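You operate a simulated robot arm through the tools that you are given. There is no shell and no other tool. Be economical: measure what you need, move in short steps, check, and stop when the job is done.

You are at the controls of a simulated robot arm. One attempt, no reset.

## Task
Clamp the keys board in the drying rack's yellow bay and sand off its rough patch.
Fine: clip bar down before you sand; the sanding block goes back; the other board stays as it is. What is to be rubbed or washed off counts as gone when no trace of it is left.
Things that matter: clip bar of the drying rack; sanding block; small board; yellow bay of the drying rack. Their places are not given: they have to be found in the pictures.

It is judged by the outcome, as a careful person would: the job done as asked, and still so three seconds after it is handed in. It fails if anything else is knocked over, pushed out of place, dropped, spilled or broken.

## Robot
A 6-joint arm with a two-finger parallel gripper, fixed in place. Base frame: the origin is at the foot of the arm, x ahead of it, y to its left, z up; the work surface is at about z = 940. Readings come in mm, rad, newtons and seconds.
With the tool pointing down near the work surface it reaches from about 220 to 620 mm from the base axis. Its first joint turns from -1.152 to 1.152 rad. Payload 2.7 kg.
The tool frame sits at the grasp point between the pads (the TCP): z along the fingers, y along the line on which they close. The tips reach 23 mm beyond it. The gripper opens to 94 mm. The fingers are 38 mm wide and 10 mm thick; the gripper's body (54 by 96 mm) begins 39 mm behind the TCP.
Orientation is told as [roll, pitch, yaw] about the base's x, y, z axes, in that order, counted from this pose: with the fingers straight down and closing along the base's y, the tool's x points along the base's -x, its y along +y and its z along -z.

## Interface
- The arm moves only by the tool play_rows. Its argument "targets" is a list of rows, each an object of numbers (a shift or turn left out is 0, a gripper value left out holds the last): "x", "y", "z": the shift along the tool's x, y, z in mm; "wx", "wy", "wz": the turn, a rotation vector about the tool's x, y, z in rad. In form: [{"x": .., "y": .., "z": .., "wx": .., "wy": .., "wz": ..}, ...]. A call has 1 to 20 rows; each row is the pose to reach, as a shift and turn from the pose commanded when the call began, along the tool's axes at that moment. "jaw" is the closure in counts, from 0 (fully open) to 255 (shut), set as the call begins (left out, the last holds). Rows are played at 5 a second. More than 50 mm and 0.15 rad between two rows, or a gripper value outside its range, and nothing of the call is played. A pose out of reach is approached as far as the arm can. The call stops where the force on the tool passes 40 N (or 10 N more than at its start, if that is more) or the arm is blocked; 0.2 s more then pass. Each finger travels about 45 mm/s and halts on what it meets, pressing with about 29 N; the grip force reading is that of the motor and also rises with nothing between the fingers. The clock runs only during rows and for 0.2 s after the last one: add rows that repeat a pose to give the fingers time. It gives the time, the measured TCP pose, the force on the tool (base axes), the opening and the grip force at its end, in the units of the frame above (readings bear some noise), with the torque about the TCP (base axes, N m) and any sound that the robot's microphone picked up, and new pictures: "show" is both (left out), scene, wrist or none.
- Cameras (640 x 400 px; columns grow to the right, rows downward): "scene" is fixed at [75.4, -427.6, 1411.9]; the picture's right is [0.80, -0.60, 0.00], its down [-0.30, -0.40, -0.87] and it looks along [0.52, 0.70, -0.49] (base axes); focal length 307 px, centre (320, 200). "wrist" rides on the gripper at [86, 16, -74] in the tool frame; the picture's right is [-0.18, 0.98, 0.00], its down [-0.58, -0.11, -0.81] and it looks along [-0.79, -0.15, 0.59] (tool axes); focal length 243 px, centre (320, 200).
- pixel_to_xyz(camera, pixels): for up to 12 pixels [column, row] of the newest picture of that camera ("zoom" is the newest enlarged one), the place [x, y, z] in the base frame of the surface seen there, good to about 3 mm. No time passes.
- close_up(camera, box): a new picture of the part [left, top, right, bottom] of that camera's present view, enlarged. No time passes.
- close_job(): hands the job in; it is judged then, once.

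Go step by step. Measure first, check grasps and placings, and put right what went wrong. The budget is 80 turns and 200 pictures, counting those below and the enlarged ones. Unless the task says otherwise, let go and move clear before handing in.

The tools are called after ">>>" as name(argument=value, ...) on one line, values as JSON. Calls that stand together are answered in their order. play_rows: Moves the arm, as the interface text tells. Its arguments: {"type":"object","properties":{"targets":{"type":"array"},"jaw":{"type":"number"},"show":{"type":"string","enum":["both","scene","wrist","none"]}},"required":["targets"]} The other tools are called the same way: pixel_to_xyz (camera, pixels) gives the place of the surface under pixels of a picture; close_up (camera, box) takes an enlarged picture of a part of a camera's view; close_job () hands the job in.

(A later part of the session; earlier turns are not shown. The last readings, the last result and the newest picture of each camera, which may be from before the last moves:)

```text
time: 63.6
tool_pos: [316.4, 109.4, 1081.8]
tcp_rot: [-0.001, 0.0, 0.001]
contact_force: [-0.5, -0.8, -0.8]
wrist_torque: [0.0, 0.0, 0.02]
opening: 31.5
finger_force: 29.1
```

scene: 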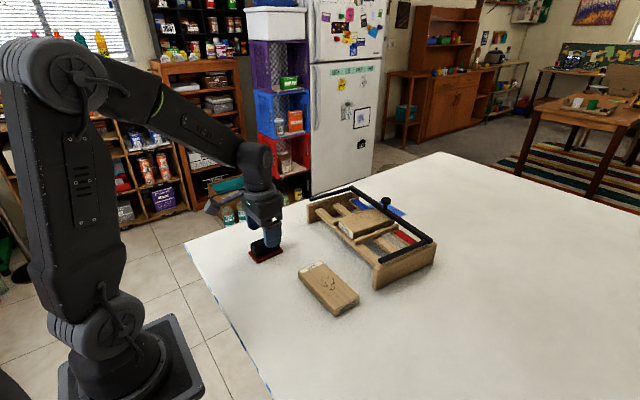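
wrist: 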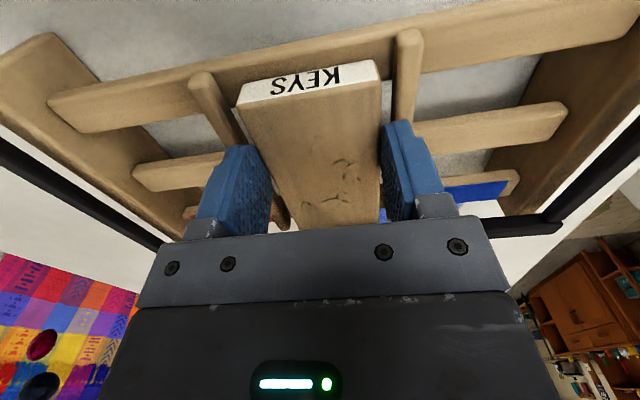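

I have the block again. I'll carry it above the patch at (535,9).

>>> play_rows(targets=[{"x": -28, "y": -13}, {"x": -56, "y": -26, "wz": 0.02}, {"x": -84, "y": -39, "wz": 0.04}, {"x": -112, "y": -52, "wz": 0.06}, {"x": -140, "y": -65, "wz": 0.08}, {"x": -168, "y": -78, "wz": 0.1}, {"x": -196, "y": -90, "wz": 0.115}, {"x": -218.6, "y": -100, "wz": 0.115}, {"x": -218.6, "y": -100, "z": 30, "wz": 0.115}, {"x": -218.6, "y": -100, "z": 40, "wz": 0.115}, {"x": -218.6, "y": -100, "z": 43, "wz": 0.115}, {"x": -218.6, "y": -100, "z": 43, "wz": 0.115}], show="wrist")

>>> play_rows(targets=[{"z": 1}, {"z": 2}, {"z": 2}], show="none")

```text
time: 66.2
tool_pos: [535.8, 7.9, 1039.1]
tcp_rot: [0.0, 0.0, -0.114]
contact_force: [0.8, -0.1, -0.5]
wrist_torque: [-0.02, -0.01, 0.0]
opening: 31.1
finger_force: 29.0
```

wrist: 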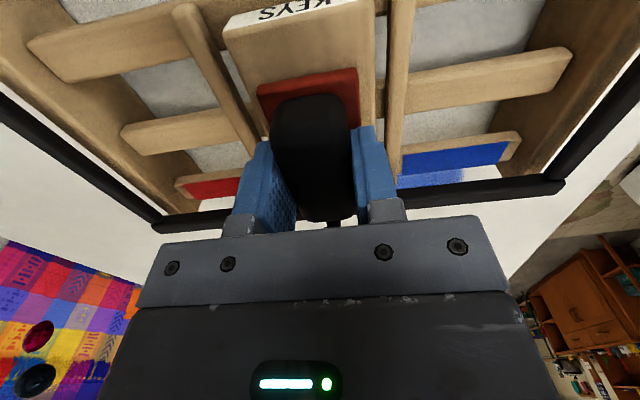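

```text
time: 67.0
tool_pos: [536.5, 9.8, 1035.9]
tcp_rot: [0.001, 0.0, -0.115]
contact_force: [0.3, 0.0, -0.7]
wrist_torque: [0.01, -0.01, 0.02]
opening: 31.6
finger_force: 29.2
```

>>> play_rows(targets=[{"z": 0.5}, {"z": 1}, {"z": 1}], show="none")

```text
time: 67.8
tool_pos: [537.3, 8.5, 1036.4]
tcp_rot: [0.0, 0.0, -0.115]
contact_force: [0.0, 0.1, -0.8]
wrist_torque: [0.0, 0.0, 0.0]
opening: 31.5
finger_force: 28.9
```

>>> play_rows(targets=[{"z": 0.5}, {"z": 1}, {"z": 1}], show="none")

```text
time: 68.6
tool_pos: [535.9, 8.7, 1034.4]
tcp_rot: [0.001, -0.001, -0.115]
contact_force: [-2.6, 1.3, 4.3]
wrist_torque: [0.08, 0.13, -0.02]
opening: 31.5
finger_force: 28.6
```

Light contact at about 4–5 N. I'll sand with short overlapping strokes at this force and watch the rack.

>>> play_rows(targets=[{"x": 8}, {"x": 14}, {"x": 6}, {"x": -3}, {"x": -11}, {"x": -3}, {"x": 6}, {"x": 14}, {"x": 6}, {"x": -3}, {"x": -11}, {"x": 0}], show="wrist")

>>> close_up(camera="scene", box=[310, 160, 450, 290])

```text
time: 71.2
tool_pos: [536.9, 7.7, 1034.4]
tcp_rot: [0.001, -0.004, -0.117]
contact_force: [5.8, -1.2, 11.5]
wrist_torque: [0.02, 0.25, 0.03]
opening: 31.2
finger_force: 28.4
```

wrist: 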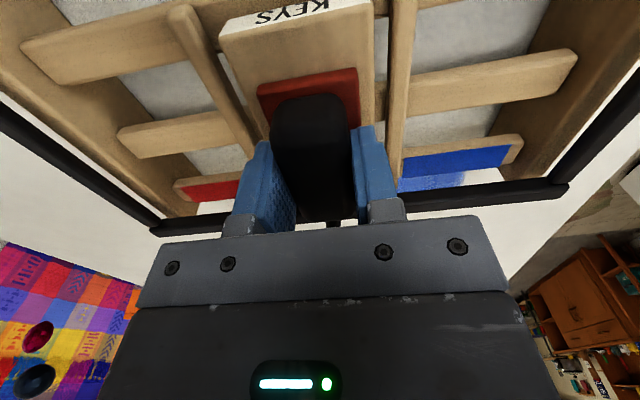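

```text
3.08 times, centred on (380, 225) of scene
```

zoom: 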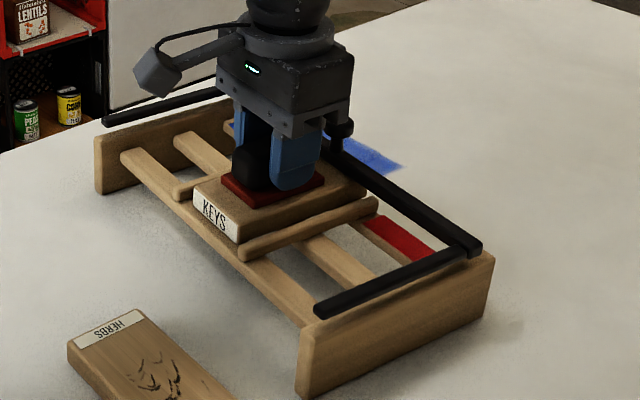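

Neither the rack nor the board moved. I'll continue with strokes offset to both sides.

>>> play_rows(targets=[{"z": -0.3, "y": 5}, {"z": -0.3, "y": 10}, {"z": -0.3, "y": 10, "x": 8}, {"z": -0.3, "y": 10, "x": 14}, {"z": -0.3, "y": 10, "x": 6}, {"z": -0.3, "y": 10, "x": -3}, {"z": -0.3, "y": 10, "x": -11}, {"z": -0.3, "y": 10, "x": 0}, {"z": -0.3, "y": 10, "x": 12}, {"z": -0.3, "y": 4, "x": 12}, {"z": -0.3, "y": -4, "x": 12}, {"z": -0.3, "y": -10, "x": 12}, {"z": -0.3, "y": -10, "x": 4}, {"z": -0.3, "y": -10, "x": -4}, {"z": -0.3, "y": -10, "x": -11}, {"z": -0.3, "y": -10, "x": -2}, {"z": -0.3, "y": -10, "x": 8}, {"z": -0.3, "y": -10, "x": 0}, {"z": -0.3, "y": 0, "x": 0}], show="none")

>>> close_up(camera="scene", box=[310, 160, 450, 290])

```text
time: 75.2
tool_pos: [536.2, 7.7, 1033.3]
tcp_rot: [0.0, -0.002, -0.116]
contact_force: [-0.5, -4.2, 9.8]
wrist_torque: [-0.09, 0.06, 0.02]
opening: 31.8
finger_force: 29.0
```

```text
3.08 times, centred on (380, 225) of scene
```

zoom: 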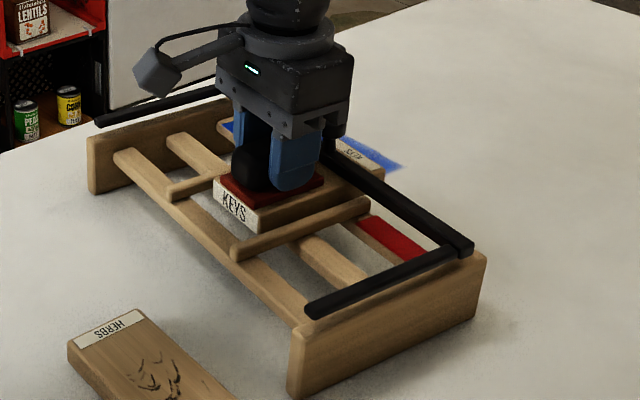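

The rack and board crept again during the offset strokes. I'll lift off and see what is left of the patch.

>>> play_rows(targets=[{"z": -10}, {"z": -50}, {"x": 40, "z": -70}, {"x": 80, "z": -70}, {"x": 110, "z": -70}, {"x": 110, "z": -70}], show="scene")

>>> close_up(camera="scene", box=[330, 180, 410, 245])

>>> pixel_to_xyz(camera="zoom", pixels=[[150, 250], [250, 290], [250, 330], [190, 385], [50, 270], [260, 230], [300, 215], [340, 205], [400, 180], [470, 215], [540, 280], [395, 115]])

```text
time: 76.6
tool_pos: [426.2, 20.9, 1103.5]
tcp_rot: [0.001, 0.0, -0.116]
contact_force: [0.2, -0.1, -0.1]
wrist_torque: [0.01, -0.01, 0.0]
opening: 31.5
finger_force: 28.7
```

scene: 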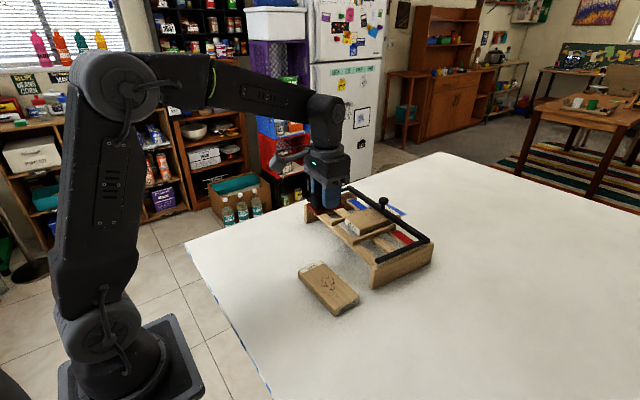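

```text
6.15 times, centred on (370, 212) of scene
```

zoom: 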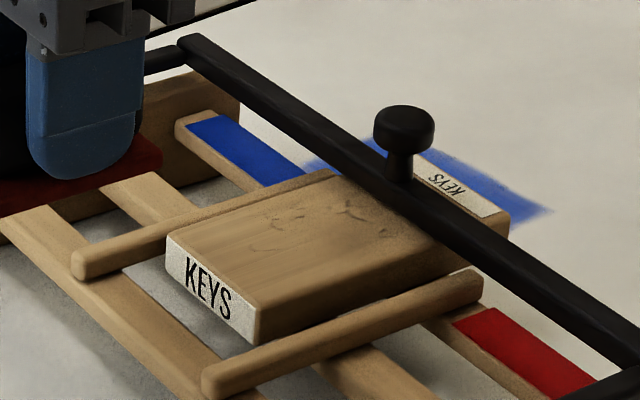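

```text
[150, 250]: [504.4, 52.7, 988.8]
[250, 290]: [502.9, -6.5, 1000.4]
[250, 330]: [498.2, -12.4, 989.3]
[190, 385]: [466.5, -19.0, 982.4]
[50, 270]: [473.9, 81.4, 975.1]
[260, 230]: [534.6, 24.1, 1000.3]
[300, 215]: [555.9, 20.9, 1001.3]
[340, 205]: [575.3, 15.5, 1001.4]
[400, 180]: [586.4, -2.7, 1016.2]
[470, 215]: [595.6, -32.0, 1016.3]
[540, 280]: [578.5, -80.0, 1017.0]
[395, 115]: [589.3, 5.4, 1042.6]
```

The marks are now very faint, so one more gentle pass should finish it. I'll put the block back, drag the board home again, then finish with lighter x-only strokes.

>>> play_rows(targets=[{"x": 24, "y": 15, "wz": -0.02}, {"x": 48, "y": 30, "wz": -0.05}, {"x": 72, "y": 45, "wz": -0.08}, {"x": 96, "y": 60, "wz": -0.1}, {"x": 119.7, "y": 74.8, "wz": -0.116}, {"x": 119.7, "y": 74.8, "z": 40, "wz": -0.116}, {"x": 119.7, "y": 74.8, "z": 80, "wz": -0.116}, {"x": 119.7, "y": 74.8, "z": 113, "wz": -0.116}, {"x": 119.7, "y": 74.8, "z": 113, "wz": -0.116}, {"x": 119.7, "y": 74.8, "z": 113, "wz": -0.116}], show="none")

```text
time: 78.8
tool_pos: [317.2, 108.4, 993.9]
tcp_rot: [0.0, 0.0, 0.003]
contact_force: [0.0, 0.0, -1.3]
wrist_torque: [0.0, -0.03, 0.0]
opening: 31.2
finger_force: 28.9
```

>>> play_rows(targets=[{"x": 0.5, "y": 0.5, "z": 10}, {"x": 0.5, "y": 0.5, "z": 17}, {"x": 0.5, "y": 0.5, "z": 20.5}, {"x": 0.5, "y": 0.5, "z": 20.5}], show="none")

>>> play_rows(targets=[{}, {}, {}, {"z": -20}, {"z": -60}, {"z": -100}, {"z": -100}], jaw=48, show="scene")

>>> close_up(camera="scene", box=[330, 180, 410, 245])

>>> pixel_to_xyz(camera="zoom", pixels=[[172, 238], [256, 308], [172, 270], [250, 335], [330, 172], [430, 242], [80, 268], [210, 380], [490, 215], [505, 225], [60, 235], [255, 365]])

>>> pixel_to_xyz(camera="scene", pixels=[[264, 243], [259, 262], [284, 250], [371, 270], [431, 246], [307, 206], [370, 286]])

```text
time: 79.8
tool_pos: [316.7, 109.2, 971.9]
tcp_rot: [-0.001, 0.0, 0.001]
contact_force: [-1.7, -0.1, 3.9]
wrist_torque: [-0.04, 0.16, 0.02]
opening: 31.5
finger_force: 29.4
```

```text
time: 81.4
tool_pos: [315.7, 108.8, 1071.3]
tcp_rot: [0.002, 0.002, 0.003]
contact_force: [-0.9, 0.5, -0.6]
wrist_torque: [0.02, 0.01, -0.03]
opening: 76.2
finger_force: 0.2
```

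scene: 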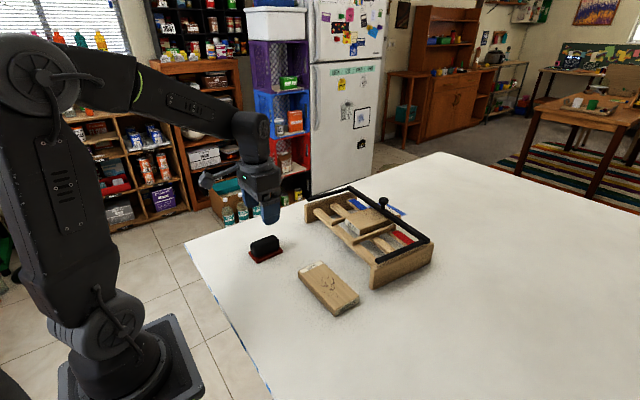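

```text
6.15 times, centred on (370, 212) of scene
```

zoom: 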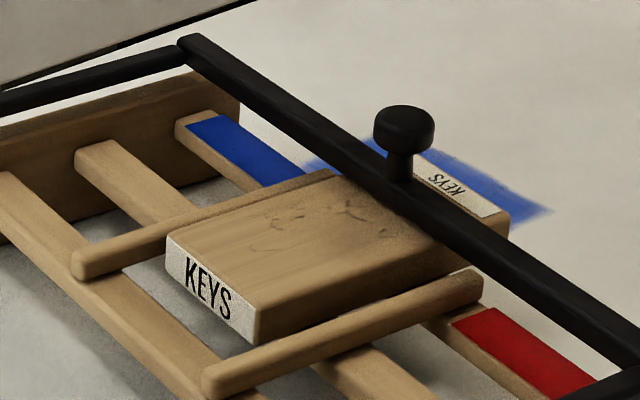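

```text
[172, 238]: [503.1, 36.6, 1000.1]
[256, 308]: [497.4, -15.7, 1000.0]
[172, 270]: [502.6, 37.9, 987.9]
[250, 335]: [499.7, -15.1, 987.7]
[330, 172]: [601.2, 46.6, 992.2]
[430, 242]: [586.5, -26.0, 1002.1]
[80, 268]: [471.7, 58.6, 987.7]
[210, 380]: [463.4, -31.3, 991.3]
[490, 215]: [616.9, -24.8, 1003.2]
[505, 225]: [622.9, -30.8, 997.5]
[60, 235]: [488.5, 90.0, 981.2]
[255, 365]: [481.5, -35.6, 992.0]
```

```text
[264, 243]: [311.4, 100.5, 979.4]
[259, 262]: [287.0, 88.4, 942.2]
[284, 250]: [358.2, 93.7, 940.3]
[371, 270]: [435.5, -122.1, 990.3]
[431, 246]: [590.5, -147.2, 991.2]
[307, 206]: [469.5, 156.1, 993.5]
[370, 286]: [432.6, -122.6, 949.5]
```

The board front is at x≈500 and should be about 27 mm further back. I'll grip it and drag it.

>>> play_rows(targets=[{"x": -28, "y": -13}, {"x": -56, "y": -26, "wz": 0.02}, {"x": -84, "y": -39, "wz": 0.04}, {"x": -112, "y": -52, "wz": 0.06}, {"x": -140, "y": -65, "wz": 0.08}, {"x": -168, "y": -78, "wz": 0.1}, {"x": -196, "y": -90, "wz": 0.115}, {"x": -218, "y": -101, "wz": 0.115}, {"x": -218, "y": -101, "z": 25, "wz": 0.115}, {"x": -218, "y": -101, "z": 45, "wz": 0.115}, {"x": -218, "y": -101, "z": 53, "wz": 0.115}, {"x": -218, "y": -101, "z": 53, "wz": 0.115}], show="wrist")

```text
time: 84.0
tool_pos: [532.2, 8.8, 1017.7]
tcp_rot: [-0.001, 0.0, -0.114]
contact_force: [-0.5, -0.1, 0.8]
wrist_torque: [0.02, 0.0, 0.01]
opening: 76.5
finger_force: 0.1
```

wrist: 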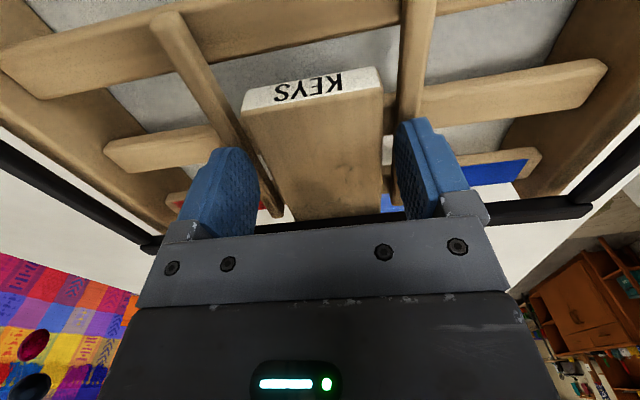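

>>> play_rows(targets=[{"z": -1}, {"z": -1}, {"z": -1}, {"x": 7, "z": -1}, {"x": 14, "z": -1}, {"x": 21, "z": -1}, {"x": 27, "z": -1}, {"x": 27, "z": -1}], jaw=150, show="none")

>>> play_rows(targets=[{}, {}, {"z": -20}, {"z": -60}, {"z": -90}, {"x": 40, "z": -90}, {"x": 80, "z": -90}, {"x": 110, "z": -90}, {"x": 110, "z": -90}], jaw=58, show="scene")

>>> close_up(camera="scene", box=[330, 180, 410, 245])

>>> pixel_to_xyz(camera="zoom", pixels=[[80, 268], [210, 380], [130, 255], [214, 325], [425, 225], [355, 178], [400, 170], [480, 215]])

```text
time: 85.8
tool_pos: [507.1, 12.0, 1019.6]
tcp_rot: [0.002, 0.001, -0.114]
contact_force: [0.3, 0.0, 0.6]
wrist_torque: [0.0, 0.03, -0.03]
opening: 61.3
finger_force: 29.7
```

```text
time: 87.8
tool_pos: [397.3, 22.3, 1110.2]
tcp_rot: [0.0, 0.001, -0.113]
contact_force: [-0.3, 0.1, 0.3]
wrist_torque: [0.0, 0.0, -0.04]
opening: 72.4
finger_force: 0.0
```

scene: 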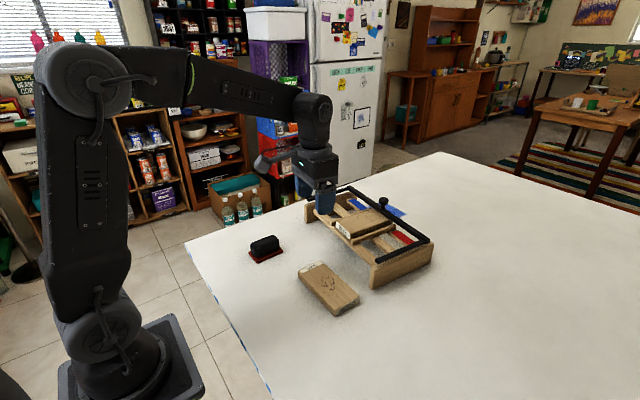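

```text
6.15 times, centred on (370, 212) of scene
```

zoom: 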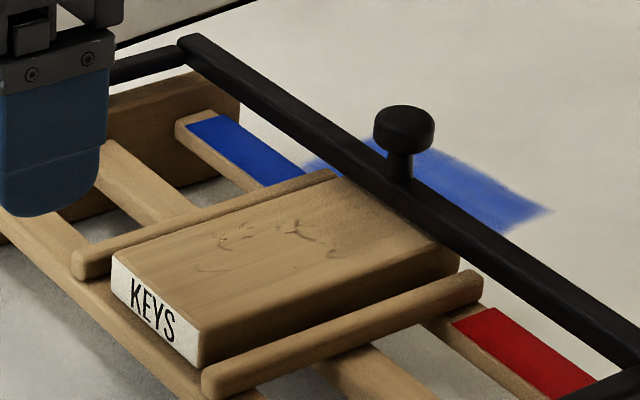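

```text
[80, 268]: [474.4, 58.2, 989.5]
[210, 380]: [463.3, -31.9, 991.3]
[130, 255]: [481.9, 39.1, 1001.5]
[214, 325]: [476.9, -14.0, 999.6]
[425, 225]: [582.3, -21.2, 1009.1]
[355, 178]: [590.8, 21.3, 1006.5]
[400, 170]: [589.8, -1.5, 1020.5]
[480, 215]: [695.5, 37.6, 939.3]
```

The board is back and fully supported, with only faint traces left. I'll fetch the block once more.

>>> play_rows(targets=[{"x": 30, "y": 25, "wz": -0.04}, {"x": 60, "y": 51, "wz": -0.08}, {"x": 90.3, "y": 76.9, "wz": -0.114}, {"x": 90.3, "y": 76.9, "z": 40, "wz": -0.114}, {"x": 90.3, "y": 76.9, "z": 80, "wz": -0.114}, {"x": 90.3, "y": 76.9, "z": 115, "wz": -0.114}, {"x": 90.3, "y": 76.9, "z": 137, "wz": -0.114}, {"x": 90.3, "y": 76.9, "z": 137, "wz": -0.114}], show="none")

>>> play_rows(targets=[{}, {}, {}, {}, {"z": -30}, {"z": -75}, {"z": -110}, {"z": -110}], jaw=230, show="none")

>>> pixel_to_xyz(camera="zoom", pixels=[[200, 270], [218, 242], [245, 222], [295, 222], [310, 240], [335, 255], [225, 272]])

```text
time: 89.6
tool_pos: [316.2, 110.9, 970.1]
tcp_rot: [-0.001, -0.001, 0.0]
contact_force: [0.6, -0.1, -0.3]
wrist_torque: [0.01, -0.05, 0.02]
opening: 72.9
finger_force: 0.1
```

```text
time: 91.4
tool_pos: [315.3, 111.9, 1080.4]
tcp_rot: [0.002, 0.0, 0.0]
contact_force: [-0.3, 0.7, -0.8]
wrist_torque: [-0.03, 0.03, -0.04]
opening: 31.4
finger_force: 29.2
```

```text
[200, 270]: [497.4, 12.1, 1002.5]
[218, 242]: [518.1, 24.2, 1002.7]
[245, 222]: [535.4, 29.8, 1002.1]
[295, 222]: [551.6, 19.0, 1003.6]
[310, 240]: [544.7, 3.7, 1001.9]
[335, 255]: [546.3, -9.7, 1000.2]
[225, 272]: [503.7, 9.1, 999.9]
```

>>> play_rows(targets=[{"x": -28, "y": -13}, {"x": -56, "y": -26, "wz": 0.02}, {"x": -84, "y": -39, "wz": 0.04}, {"x": -112, "y": -52, "wz": 0.06}, {"x": -140, "y": -65, "wz": 0.08}, {"x": -168, "y": -78, "wz": 0.1}, {"x": -190, "y": -90, "wz": 0.115}, {"x": -212, "y": -101, "wz": 0.115}, {"x": -212, "y": -101, "z": 30, "wz": 0.115}, {"x": -212, "y": -101, "z": 40, "wz": 0.115}, {"x": -212, "y": -101, "z": 44, "wz": 0.115}, {"x": -212, "y": -101, "z": 45.5, "wz": 0.115}, {"x": -212, "y": -101, "z": 45.5, "wz": 0.115}], show="none")

>>> play_rows(targets=[{"z": 0.4}, {"z": 0.8}, {"z": 0.8}], show="none")

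```text
time: 94.2
tool_pos: [529.0, 9.8, 1036.2]
tcp_rot: [0.0, 0.0, -0.116]
contact_force: [0.1, -0.3, -0.3]
wrist_torque: [0.0, 0.0, 0.01]
opening: 31.4
finger_force: 29.6
```

```text
time: 95.0
tool_pos: [529.7, 10.3, 1035.3]
tcp_rot: [0.001, 0.0, -0.114]
contact_force: [0.1, -0.3, -0.1]
wrist_torque: [-0.01, 0.03, 0.01]
opening: 31.6
finger_force: 28.5
```

>>> play_rows(targets=[{"z": 0.5}, {"z": 1}, {"z": 1}], show="none")

>>> play_rows(targets=[{"z": 0.3}, {"z": 0.6}, {"z": 0.6}], show="none")

```text
time: 95.8
tool_pos: [528.8, 10.3, 1035.2]
tcp_rot: [0.0, 0.0, -0.115]
contact_force: [-0.4, -0.7, -0.8]
wrist_torque: [-0.03, -0.02, 0.02]
opening: 31.7
finger_force: 29.0
```

```text
time: 96.6
tool_pos: [529.2, 9.5, 1034.6]
tcp_rot: [-0.001, -0.001, -0.115]
contact_force: [0.5, -1.2, -1.4]
wrist_torque: [0.02, 0.0, -0.02]
opening: 31.6
finger_force: 28.9
```

>>> play_rows(targets=[{"z": 0.4}, {"z": 0.8}, {"z": 0.8}], show="none")

>>> play_rows(targets=[{"z": 0.2}, {"z": 0.4}, {"z": 0.4}], show="none")

```text
time: 97.4
tool_pos: [529.9, 9.2, 1031.5]
tcp_rot: [-0.001, 0.001, -0.115]
contact_force: [-0.8, -1.4, -0.6]
wrist_torque: [0.01, -0.02, 0.03]
opening: 31.4
finger_force: 29.1
```

```text
time: 98.2
tool_pos: [528.7, 10.0, 1033.2]
tcp_rot: [0.001, 0.0, -0.116]
contact_force: [-0.1, 0.8, 1.6]
wrist_torque: [0.03, 0.02, -0.01]
opening: 31.5
finger_force: 28.8
```

Contact is just beginning. I'll add 0.3 mm and make x strokes along the centre line.

>>> play_rows(targets=[{"z": 0.3}, {"z": 0.3, "x": 8}, {"z": 0.3, "x": 14}, {"z": 0.3, "x": 6}, {"z": 0.3, "x": -3}, {"z": 0.3, "x": -11}, {"z": 0.3, "x": -3}, {"z": 0.3, "x": 6}, {"z": 0.3, "x": 14}, {"z": 0.3, "x": 6}, {"z": 0.3, "x": -3}, {"z": 0.3, "x": -11}, {"z": 0.3, "x": -3}, {"z": 0.3, "x": 6}, {"z": 0.3, "x": 0}], show="none")

>>> close_up(camera="scene", box=[310, 160, 450, 290])

```text
time: 101.4
tool_pos: [528.1, 10.6, 1032.9]
tcp_rot: [0.0, 0.0, -0.116]
contact_force: [-1.3, 0.5, 1.5]
wrist_torque: [0.02, -0.01, 0.0]
opening: 31.5
finger_force: 28.7
```

```text
3.08 times, centred on (380, 225) of scene
```

zoom: 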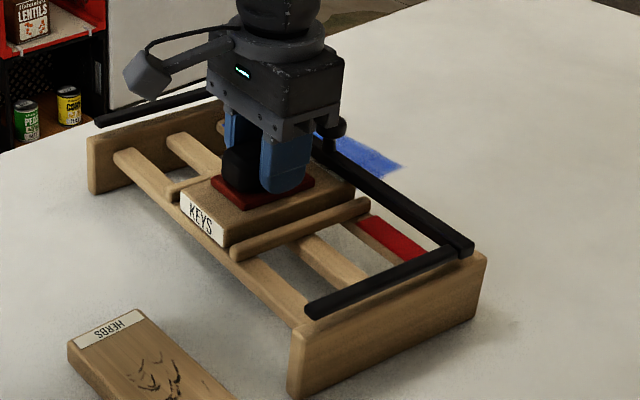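

Everything stayed put. I'll do the next passes at the same light force, offset to each side.

>>> play_rows(targets=[{"z": 0.2, "y": 5}, {"z": 0.2, "y": 9}, {"z": 0.2, "y": 9, "x": 8}, {"z": 0.2, "y": 9, "x": 14}, {"z": 0.2, "y": 9, "x": 6}, {"z": 0.2, "y": 9, "x": -3}, {"z": 0.2, "y": 9, "x": -11}, {"z": 0.2, "y": 9, "x": -3}, {"z": 0.2, "y": 9, "x": 6}, {"z": 0.2, "y": 9, "x": 14}, {"z": 0.2, "y": 9, "x": 4}, {"z": 0.2, "y": 9, "x": -6}, {"z": 0.2, "y": 4, "x": 0}], show="none")

>>> close_up(camera="scene", box=[310, 160, 450, 290])

```text
time: 104.2
tool_pos: [529.6, 14.1, 1031.9]
tcp_rot: [0.0, -0.003, -0.115]
contact_force: [3.2, 1.8, 6.2]
wrist_torque: [0.03, 0.11, -0.05]
opening: 31.5
finger_force: 29.2
```

```text
3.08 times, centred on (380, 225) of scene
```

zoom: 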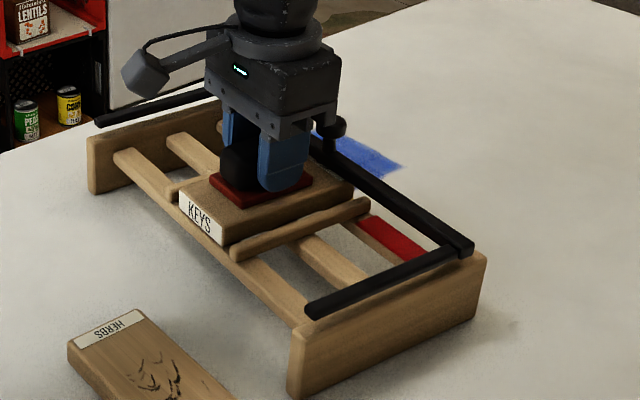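

Still stable. Now the other side.

>>> play_rows(targets=[{"y": -6}, {"y": -14}, {"y": -14, "x": 8}, {"y": -14, "x": 14}, {"y": -14, "x": 6}, {"y": -14, "x": -3}, {"y": -14, "x": -11}, {"y": -14, "x": -3}, {"y": -14, "x": 6}, {"y": -14, "x": 14}, {"y": -14, "x": 4}, {"y": -14, "x": -6}, {"y": -8, "x": -11}, {"y": -3, "x": 0}, {"y": -3, "x": 12}, {"y": -3, "x": 0}], show="none")

>>> play_rows(targets=[{"z": -10}, {"z": -50}, {"x": 40, "z": -70}, {"x": 80, "z": -70}, {"x": 110, "z": -70}, {"x": 110, "z": -70}], show="none")

>>> close_up(camera="scene", box=[330, 180, 410, 245])

```text
time: 107.6
tool_pos: [527.3, 11.1, 1032.8]
tcp_rot: [0.001, 0.002, -0.115]
contact_force: [-6.4, 1.9, 12.6]
wrist_torque: [0.0, -0.2, 0.03]
opening: 31.6
finger_force: 29.7
```

```text
time: 109.0
tool_pos: [418.2, 24.3, 1101.4]
tcp_rot: [0.0, 0.001, -0.115]
contact_force: [0.0, 0.2, -1.4]
wrist_torque: [0.0, -0.01, 0.0]
opening: 31.4
finger_force: 28.8
```

```text
6.15 times, centred on (370, 212) of scene
```

zoom: 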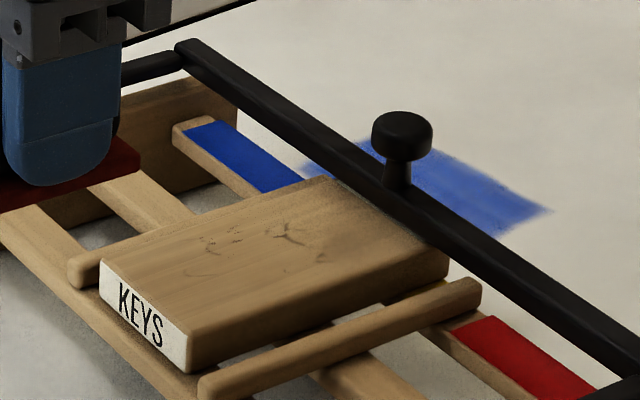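

The right half is clean and faint marks remain on the left half around (240,235). I'll locate them and sand there.

>>> close_up(camera="scene", box=[340, 200, 388, 230])

>>> pixel_to_xyz(camera="zoom", pixels=[[200, 190], [250, 130], [290, 110], [390, 110], [420, 160], [370, 140], [70, 200], [230, 380], [440, 200]])

```text
13.33 times, centred on (364, 215) of scene
```

zoom: 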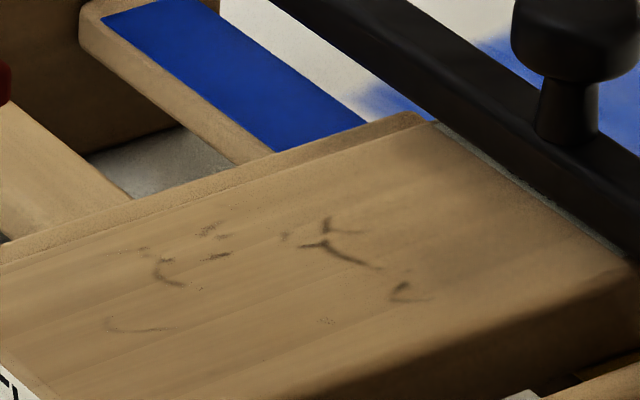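

```text
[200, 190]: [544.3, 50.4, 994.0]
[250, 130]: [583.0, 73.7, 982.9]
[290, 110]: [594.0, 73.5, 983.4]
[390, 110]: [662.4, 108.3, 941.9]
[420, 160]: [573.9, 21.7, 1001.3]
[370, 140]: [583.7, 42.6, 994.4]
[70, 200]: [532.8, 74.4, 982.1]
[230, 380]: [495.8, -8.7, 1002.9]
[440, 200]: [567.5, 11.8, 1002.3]
```

>>> pixel_to_xyz(camera="zoom", pixels=[[108, 325], [165, 330], [155, 270], [210, 230], [330, 220], [375, 265], [400, 292], [325, 320], [430, 295], [115, 250], [435, 125], [600, 250]])

```text
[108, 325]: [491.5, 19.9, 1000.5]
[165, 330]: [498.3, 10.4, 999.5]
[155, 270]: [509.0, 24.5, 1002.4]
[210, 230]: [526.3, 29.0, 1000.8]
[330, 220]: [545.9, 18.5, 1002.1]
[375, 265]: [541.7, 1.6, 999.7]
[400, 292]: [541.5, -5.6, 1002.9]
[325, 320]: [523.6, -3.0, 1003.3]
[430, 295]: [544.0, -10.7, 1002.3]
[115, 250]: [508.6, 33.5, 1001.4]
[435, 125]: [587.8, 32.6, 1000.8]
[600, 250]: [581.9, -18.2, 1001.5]
```

The whole pattern is still there but faint. I'll return to contact and do more strokes at moderate force, kept short so nothing drifts.

>>> play_rows(targets=[{"x": -40, "z": 0}, {"x": -80, "z": 0}, {"x": -104, "y": -3, "z": 20}, {"x": -104, "y": -3, "z": 55}, {"x": -104, "y": -3, "z": 67}, {"x": -104, "y": -3, "z": 70}, {"x": -104, "y": -3, "z": 70}, {"x": -94, "y": -3, "z": 70}, {"x": -104, "y": -3, "z": 70}, {"x": -114, "y": -3, "z": 70}, {"x": -104, "y": -3, "z": 70}, {"x": -94, "y": -3, "z": 70}, {"x": -104, "y": -3, "z": 70}, {"x": -114, "y": -3, "z": 70}, {"x": -104, "y": -3, "z": 70}, {"x": -94, "y": -3, "z": 70}, {"x": -104, "y": -3, "z": 70}, {"x": -114, "y": -3, "z": 70}, {"x": -104, "y": -3, "z": 70}], show="none")

>>> close_up(camera="scene", box=[310, 160, 450, 290])

```text
time: 113.0
tool_pos: [522.9, 8.4, 1032.3]
tcp_rot: [-0.001, -0.004, -0.115]
contact_force: [4.0, -0.5, 6.7]
wrist_torque: [0.0, -0.06, 0.01]
opening: 31.3
finger_force: 29.2
```

```text
3.08 times, centred on (380, 225) of scene
```

zoom: 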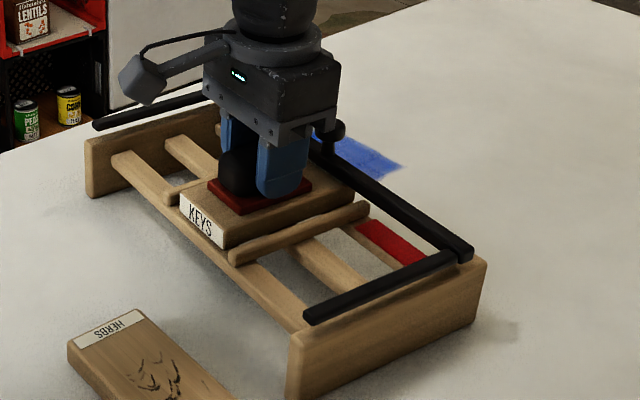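

Essentially stable. I'll repeat with offsets to +y and then -y, using the full 20 rows each.

>>> play_rows(targets=[{"y": 5}, {"y": 11}, {"y": 11, "x": 10}, {"y": 11}, {"y": 11, "x": -10}, {"y": 11}, {"y": 11, "x": 10}, {"y": 11}, {"y": 11, "x": -10}, {"y": 11}, {"y": 11, "x": 10}, {"y": 11}, {"y": 11, "x": -10}, {"y": 11}, {"y": 11, "x": 10}, {"y": 11}, {"y": 11, "x": -10}, {"y": 11}, {"y": 6}, {"y": 0}], show="none")

>>> play_rows(targets=[{"y": -5}, {"y": -9}, {"y": -9, "x": 10}, {"y": -9}, {"y": -9, "x": -10}, {"y": -9}, {"y": -9, "x": 10}, {"y": -9}, {"y": -9, "x": -10}, {"y": -9}, {"y": -9, "x": 10}, {"y": -9}, {"y": -9, "x": -10}, {"y": -9}, {"y": -9, "x": 10}, {"y": -9}, {"y": -4}, {"y": 0}], show="none")

>>> close_up(camera="scene", box=[310, 160, 450, 290])

```text
time: 117.2
tool_pos: [523.1, 10.5, 1033.1]
tcp_rot: [0.0, 0.001, -0.115]
contact_force: [0.5, 6.5, 12.0]
wrist_torque: [0.12, 0.08, -0.05]
opening: 31.5
finger_force: 29.2
```

```text
time: 121.0
tool_pos: [522.6, 9.4, 1032.2]
tcp_rot: [0.0, -0.003, -0.114]
contact_force: [-0.2, -8.7, 17.2]
wrist_torque: [-0.24, 0.02, 0.0]
opening: 31.6
finger_force: 28.8
```

```text
3.08 times, centred on (380, 225) of scene
```

zoom: 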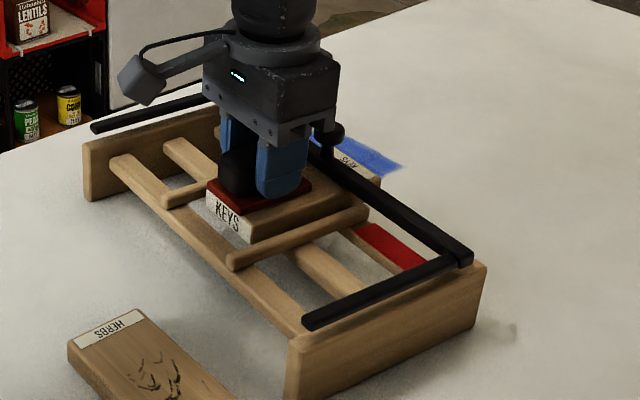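

The board slid +x again. I'll lift off and check the patch.

>>> play_rows(targets=[{"z": -10}, {"z": -50}, {"x": 40, "z": -70}, {"x": 80, "z": -70}, {"x": 110, "z": -70}, {"x": 110, "z": -70}], show="none")

>>> close_up(camera="scene", box=[345, 200, 393, 230])

```text
time: 122.4
tool_pos: [412.9, 21.8, 1102.9]
tcp_rot: [0.0, 0.0, -0.117]
contact_force: [-0.3, 0.2, -1.4]
wrist_torque: [-0.04, -0.01, -0.02]
opening: 31.5
finger_force: 29.2
```

```text
13.33 times, centred on (369, 215) of scene
```

zoom: 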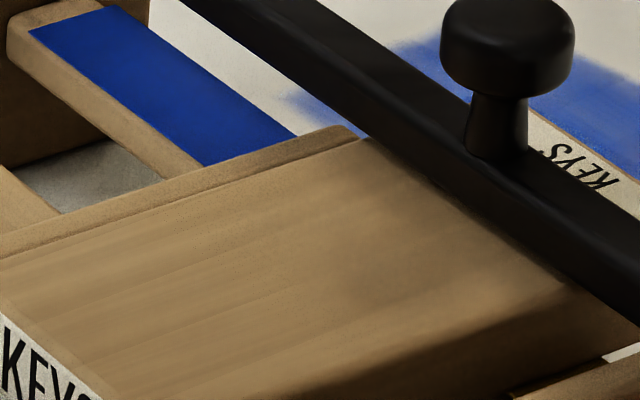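

The visible area looks clean. I'll put the block back and then inspect the rest of the board.

>>> play_rows(targets=[{"x": 21, "y": 16, "wz": -0.02}, {"x": 42, "y": 31, "wz": -0.05}, {"x": 64, "y": 47, "wz": -0.08}, {"x": 85, "y": 62, "wz": -0.1}, {"x": 106.3, "y": 76, "wz": -0.116}, {"x": 106.3, "y": 76, "z": 40, "wz": -0.116}, {"x": 106.3, "y": 76, "z": 80, "wz": -0.116}, {"x": 106.3, "y": 76, "z": 113, "wz": -0.116}, {"x": 106.3, "y": 76, "z": 113, "wz": -0.116}, {"x": 106.3, "y": 76, "z": 113, "wz": -0.116}], show="none")

>>> close_up(camera="scene", box=[345, 195, 409, 240])

```text
time: 124.6
tool_pos: [317.3, 108.2, 991.2]
tcp_rot: [0.001, 0.001, 0.0]
contact_force: [-0.1, -0.4, -1.0]
wrist_torque: [0.01, 0.03, 0.03]
opening: 31.4
finger_force: 29.2
```

```text
8.89 times, centred on (377, 218) of scene
```

zoom: 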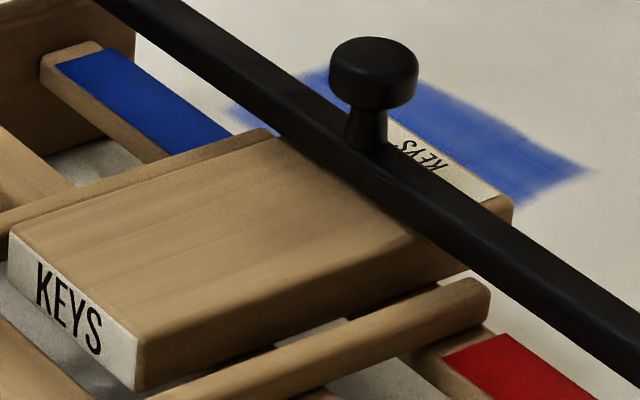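

The patch is gone. I'll set the block down and release it.

>>> play_rows(targets=[{"x": 0.7, "y": 0.7, "z": 10}, {"x": 0.7, "y": 0.7, "z": 16}, {"x": 0.7, "y": 0.7, "z": 18.5}, {"x": 0.7, "y": 0.7, "z": 20}, {"x": 0.7, "y": 0.7, "z": 20}], show="none")

>>> play_rows(targets=[{}, {}, {}, {"z": -20}, {"z": -60}, {"z": -100}, {"z": -100}], jaw=48, show="scene")

>>> pixel_to_xyz(camera="scene", pixels=[[264, 241], [372, 270], [431, 246], [307, 206]])

>>> close_up(camera="scene", box=[330, 180, 410, 245])

>>> pixel_to_xyz(camera="zoom", pixels=[[168, 240], [250, 310], [75, 275], [205, 390], [480, 215], [400, 170], [30, 240], [250, 370]])

```text
time: 126.0
tool_pos: [316.2, 109.6, 971.0]
tcp_rot: [0.001, -0.002, 0.003]
contact_force: [-3.4, -1.9, 8.0]
wrist_torque: [-0.01, 0.33, 0.03]
opening: 31.3
finger_force: 29.0
stopped in row 5: the force on the tool passed its limit at 41 N (the readings are from after the stop); the commanded pose is now the measured one
```

```text
time: 127.6
tool_pos: [316.8, 109.5, 1071.5]
tcp_rot: [0.0, -0.002, 0.001]
contact_force: [1.0, -0.7, -0.4]
wrist_torque: [0.0, 0.01, 0.0]
opening: 76.4
finger_force: 0.0
```

scene: 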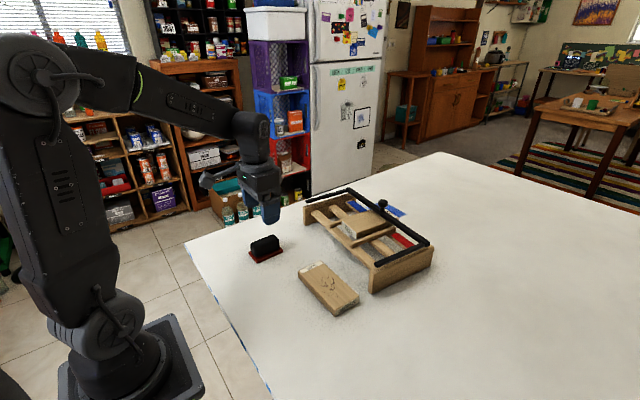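

```text
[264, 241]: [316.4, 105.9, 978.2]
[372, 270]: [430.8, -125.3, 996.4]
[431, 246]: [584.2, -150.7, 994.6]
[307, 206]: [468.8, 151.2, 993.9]
```

```text
6.15 times, centred on (370, 212) of scene
```

zoom: 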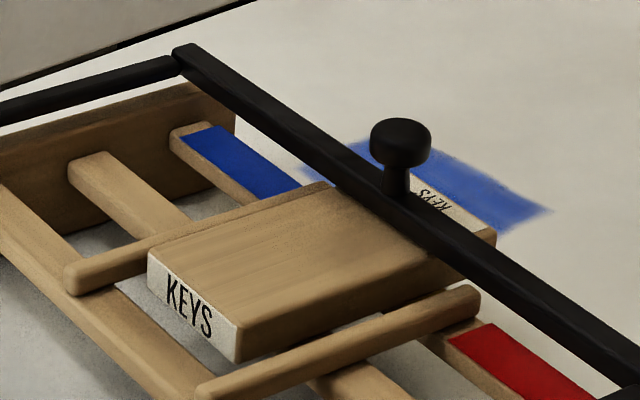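

```text
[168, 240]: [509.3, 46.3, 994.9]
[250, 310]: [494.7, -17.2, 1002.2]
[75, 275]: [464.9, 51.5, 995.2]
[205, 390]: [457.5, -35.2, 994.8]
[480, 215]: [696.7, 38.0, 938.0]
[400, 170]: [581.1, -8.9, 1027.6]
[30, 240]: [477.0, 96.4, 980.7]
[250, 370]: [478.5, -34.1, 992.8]
```

The block is home. Next I'll drag the board back about 24 mm so it is properly supported in the bay.

>>> play_rows(targets=[{"x": -28, "y": -13}, {"x": -56, "y": -26, "wz": 0.02}, {"x": -84, "y": -39, "wz": 0.04}, {"x": -112, "y": -52, "wz": 0.06}, {"x": -140, "y": -65, "wz": 0.08}, {"x": -168, "y": -78, "wz": 0.1}, {"x": -190, "y": -90, "wz": 0.125}, {"x": -208.5, "y": -102, "wz": 0.125}, {"x": -208.5, "y": -102, "z": 25, "wz": 0.125}, {"x": -208.5, "y": -102, "z": 45, "wz": 0.125}, {"x": -208.5, "y": -102, "z": 51.5, "wz": 0.125}, {"x": -208.5, "y": -102, "z": 51.5, "wz": 0.125}], show="wrist")

```text
time: 130.2
tool_pos: [523.8, 9.4, 1018.8]
tcp_rot: [0.001, -0.001, -0.123]
contact_force: [-0.2, 0.9, 0.4]
wrist_torque: [-0.01, 0.02, 0.03]
opening: 76.2
finger_force: 0.0
```

wrist: 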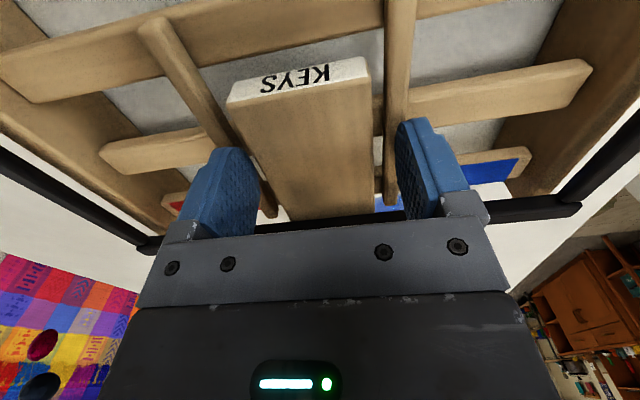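

>>> play_rows(targets=[{"y": -2}, {"y": -2}, {"y": -2}, {"y": -1, "x": 7}, {"x": 14}, {"x": 20}, {"x": 25}, {"x": 25}], jaw=150, show="none")

>>> play_rows(targets=[{}, {}, {"z": -20}, {"z": -60}, {"z": -90}, {"x": 40, "z": -90}, {"x": 80, "z": -90}, {"x": 110, "z": -90}, {"x": 110, "z": -90}], jaw=58, show="scene")

>>> close_up(camera="scene", box=[295, 180, 445, 295])

>>> pixel_to_xyz(camera="zoom", pixels=[[178, 190], [220, 218], [247, 240], [280, 265], [300, 280], [325, 300], [325, 330], [575, 250], [60, 120], [255, 215], [205, 245], [140, 160]])

```text
time: 132.0
tool_pos: [499.8, 11.6, 1019.4]
tcp_rot: [0.0, -0.002, -0.126]
contact_force: [0.2, -0.6, -0.3]
wrist_torque: [0.01, 0.05, -0.01]
opening: 61.0
finger_force: 29.9
```

```text
time: 134.0
tool_pos: [391.9, 23.1, 1107.7]
tcp_rot: [0.0, -0.001, -0.123]
contact_force: [0.5, 0.5, -0.5]
wrist_torque: [0.01, -0.01, -0.01]
opening: 72.8
finger_force: 0.2
```

scene: 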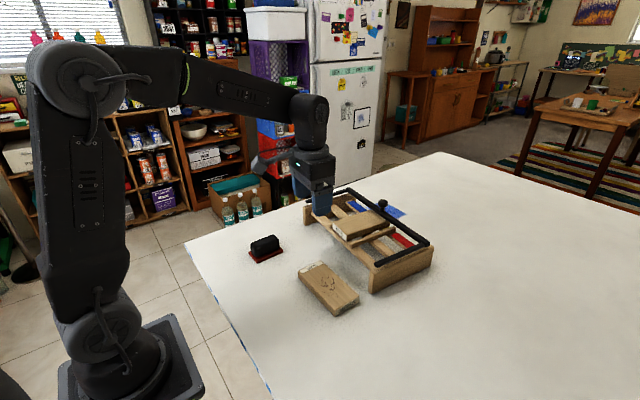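

```text
3.48 times, centred on (370, 238) of scene
```

zoom: 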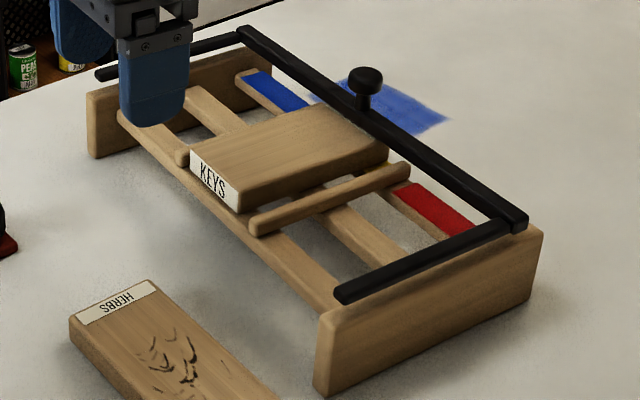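

```text
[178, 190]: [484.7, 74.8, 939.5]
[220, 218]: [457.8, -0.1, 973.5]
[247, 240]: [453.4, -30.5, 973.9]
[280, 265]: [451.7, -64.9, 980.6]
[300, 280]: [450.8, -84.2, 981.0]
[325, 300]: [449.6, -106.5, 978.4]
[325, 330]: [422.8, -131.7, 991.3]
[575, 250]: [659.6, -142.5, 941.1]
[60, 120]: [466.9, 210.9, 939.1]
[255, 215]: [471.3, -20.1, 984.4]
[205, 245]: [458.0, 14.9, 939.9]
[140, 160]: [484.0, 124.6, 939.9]
```

The board is seated again and the sanding is done. The rack sits about 20–30 mm nearer the robot than at the start, so I'll nudge it gently back with closed fingers against the front rail, starting at y≈-70.

>>> play_rows(targets=[{"x": -10, "y": -22, "wz": -0.03}, {"x": -20, "y": -44, "wz": -0.06}, {"x": -30, "y": -66, "wz": -0.09}, {"x": -39.3, "y": -88.8, "wz": -0.124}, {"x": -39.3, "y": -88.8, "wz": -0.124}, {"x": -39.3, "y": -88.8, "z": 40, "wz": -0.124}, {"x": -39.3, "y": -88.8, "z": 80, "wz": -0.124}, {"x": -39.3, "y": -88.8, "z": 110, "wz": -0.124}, {"x": -39.3, "y": -88.8, "z": 124, "wz": -0.124}, {"x": -39.3, "y": -88.8, "z": 124, "wz": -0.124}], jaw=255, show="scene")

>>> close_up(camera="scene", box=[295, 180, 445, 295])

```text
time: 136.2
tool_pos: [417.1, -67.7, 984.7]
tcp_rot: [-0.001, -0.002, 0.001]
contact_force: [0.2, 0.8, -0.9]
wrist_torque: [-0.01, 0.0, 0.0]
opening: 0.1
finger_force: 29.0
```

scene: 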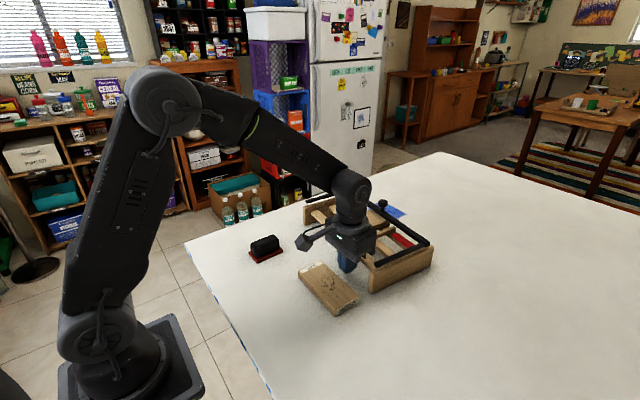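

```text
3.48 times, centred on (370, 238) of scene
```

zoom: 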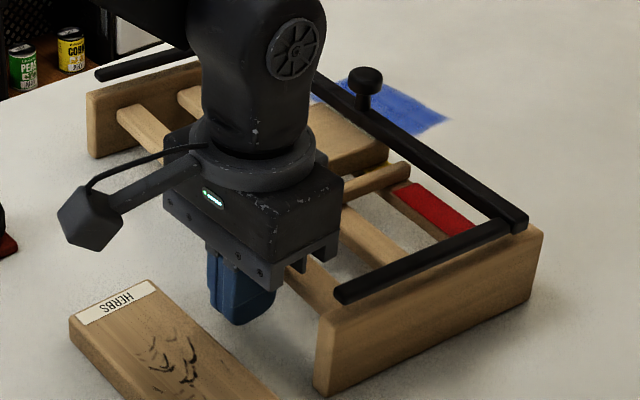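

Clear of HERBS. I'll push slowly in +x: about 15 mm of gap plus 12 mm of shift.

>>> play_rows(targets=[{"x": -6}, {"x": -11}, {"x": -14}, {"x": -16}, {"x": -18}, {"x": -20}, {"x": -22}, {"x": -24}, {"x": -26}, {"x": -28}, {"x": -28}], show="scene")

>>> close_up(camera="scene", box=[295, 180, 445, 295])

>>> pixel_to_xyz(camera="scene", pixels=[[373, 269], [433, 245], [307, 206], [371, 287]])

```text
time: 138.6
tool_pos: [446.4, -67.8, 985.5]
tcp_rot: [-0.001, -0.001, 0.0]
contact_force: [-1.0, 0.0, 0.0]
wrist_torque: [0.01, 0.0, 0.01]
opening: 0.0
finger_force: 28.9
```

scene: 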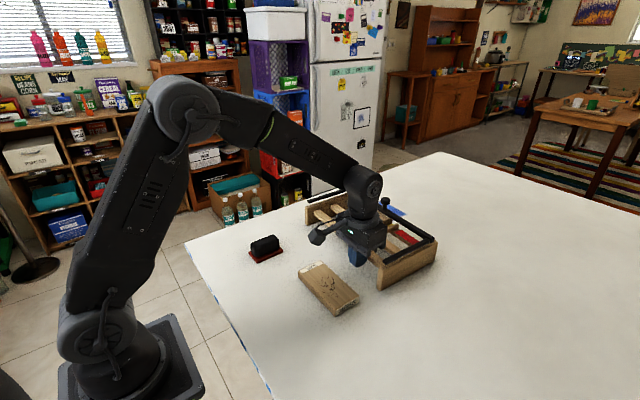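

```text
3.48 times, centred on (370, 238) of scene
```

zoom: 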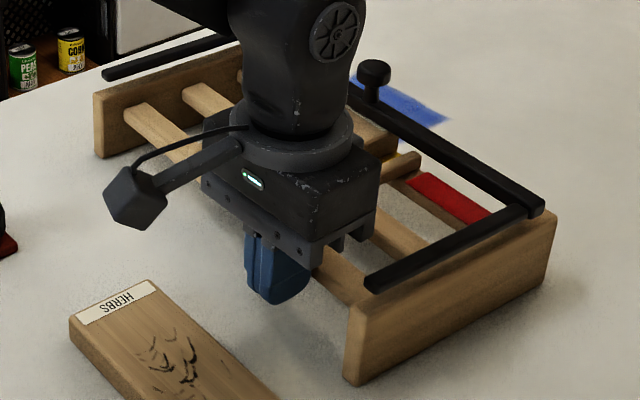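

```text
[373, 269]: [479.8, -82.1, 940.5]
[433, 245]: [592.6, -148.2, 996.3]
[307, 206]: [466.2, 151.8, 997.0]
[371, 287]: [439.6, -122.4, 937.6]
```

>>> pixel_to_xyz(camera="zoom", pixels=[[352, 312], [347, 375], [553, 215], [97, 97], [100, 150], [330, 285], [358, 380], [546, 275]])

```text
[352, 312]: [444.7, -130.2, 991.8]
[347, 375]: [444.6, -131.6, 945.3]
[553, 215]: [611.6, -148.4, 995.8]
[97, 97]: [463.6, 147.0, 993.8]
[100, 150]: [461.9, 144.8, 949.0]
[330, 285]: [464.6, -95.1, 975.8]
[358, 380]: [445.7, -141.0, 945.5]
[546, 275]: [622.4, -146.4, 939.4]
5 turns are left
```

Only a few turns are left. The right side is nearly back and the left still needs about 20 mm, so I'll do one gentle push near the middle (y≈25), then retract and rise.

>>> play_rows(targets=[{"x": 16}, {"x": 16, "y": 45}, {"x": 16, "y": 93}, {"x": 8, "y": 93}, {"x": 1, "y": 93}, {"x": -3, "y": 93}, {"x": -5, "y": 93}, {"x": -7, "y": 93}, {"x": -9, "y": 93}, {"x": -11, "y": 93}, {"x": -13, "y": 93}, {"x": -15, "y": 93}, {"x": -17, "y": 93}, {"x": -19, "y": 93}, {"x": -20, "y": 93}, {"x": -10, "y": 93}, {"x": 10, "y": 93}, {"x": 10, "y": 93, "z": -45}, {"x": 10, "y": 93, "z": -90}, {"x": 30, "y": 93, "z": -130}], show="scene")

>>> close_up(camera="scene", box=[295, 160, 445, 290])

```text
time: 142.8
tool_pos: [416.8, 22.5, 1116.1]
tcp_rot: [0.0, -0.001, 0.002]
contact_force: [-0.4, 0.3, 0.4]
wrist_torque: [0.02, 0.01, 0.02]
opening: 0.0
finger_force: 29.5
```

scene: 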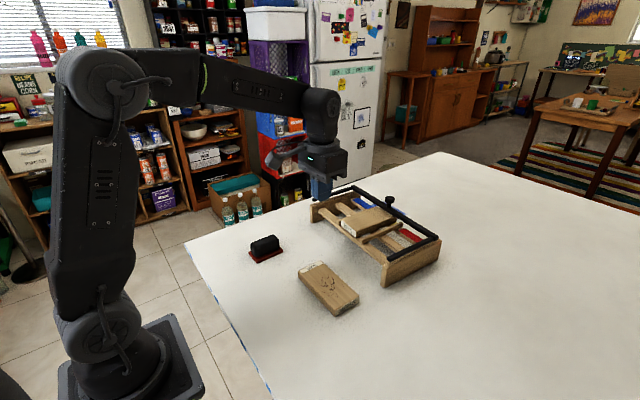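

```text
3.08 times, centred on (370, 225) of scene
4 turns are left
```

zoom: 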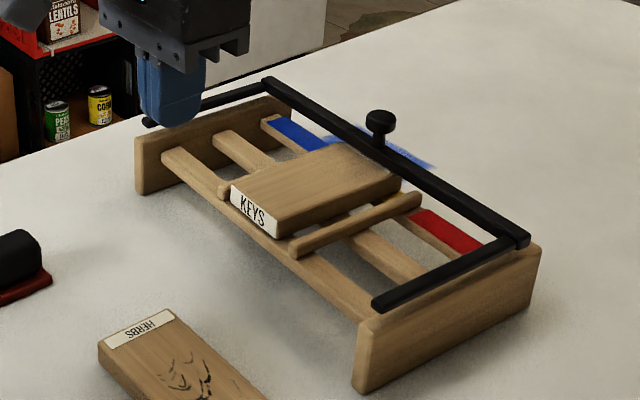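

The rack is back near its starting place, the bar is down over the board and the block is home. One last close look at the board while the arm backs away.

>>> play_rows(targets=[{"x": 30, "z": -20}, {"x": 60, "z": -40}, {"x": 60, "z": -40}], jaw=120, show="none")

>>> close_up(camera="scene", box=[340, 190, 412, 240])

```text
time: 143.6
tool_pos: [355.2, 24.1, 1154.9]
tcp_rot: [-0.001, -0.002, 0.003]
contact_force: [0.3, -0.5, -0.5]
wrist_torque: [0.02, 0.02, 0.03]
opening: 49.8
finger_force: 0.2
```

```text
8.00 times, centred on (376, 215) of scene
3 turns are left
```

zoom: 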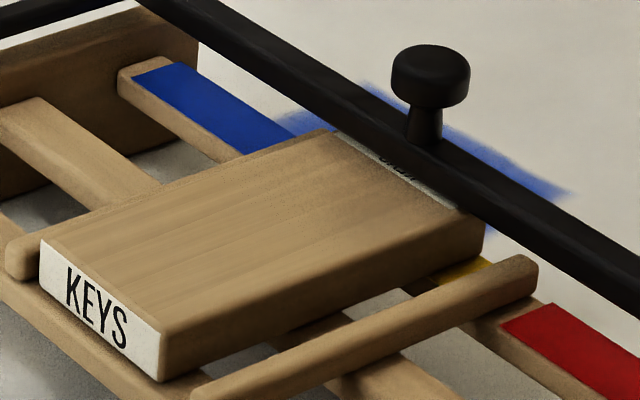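

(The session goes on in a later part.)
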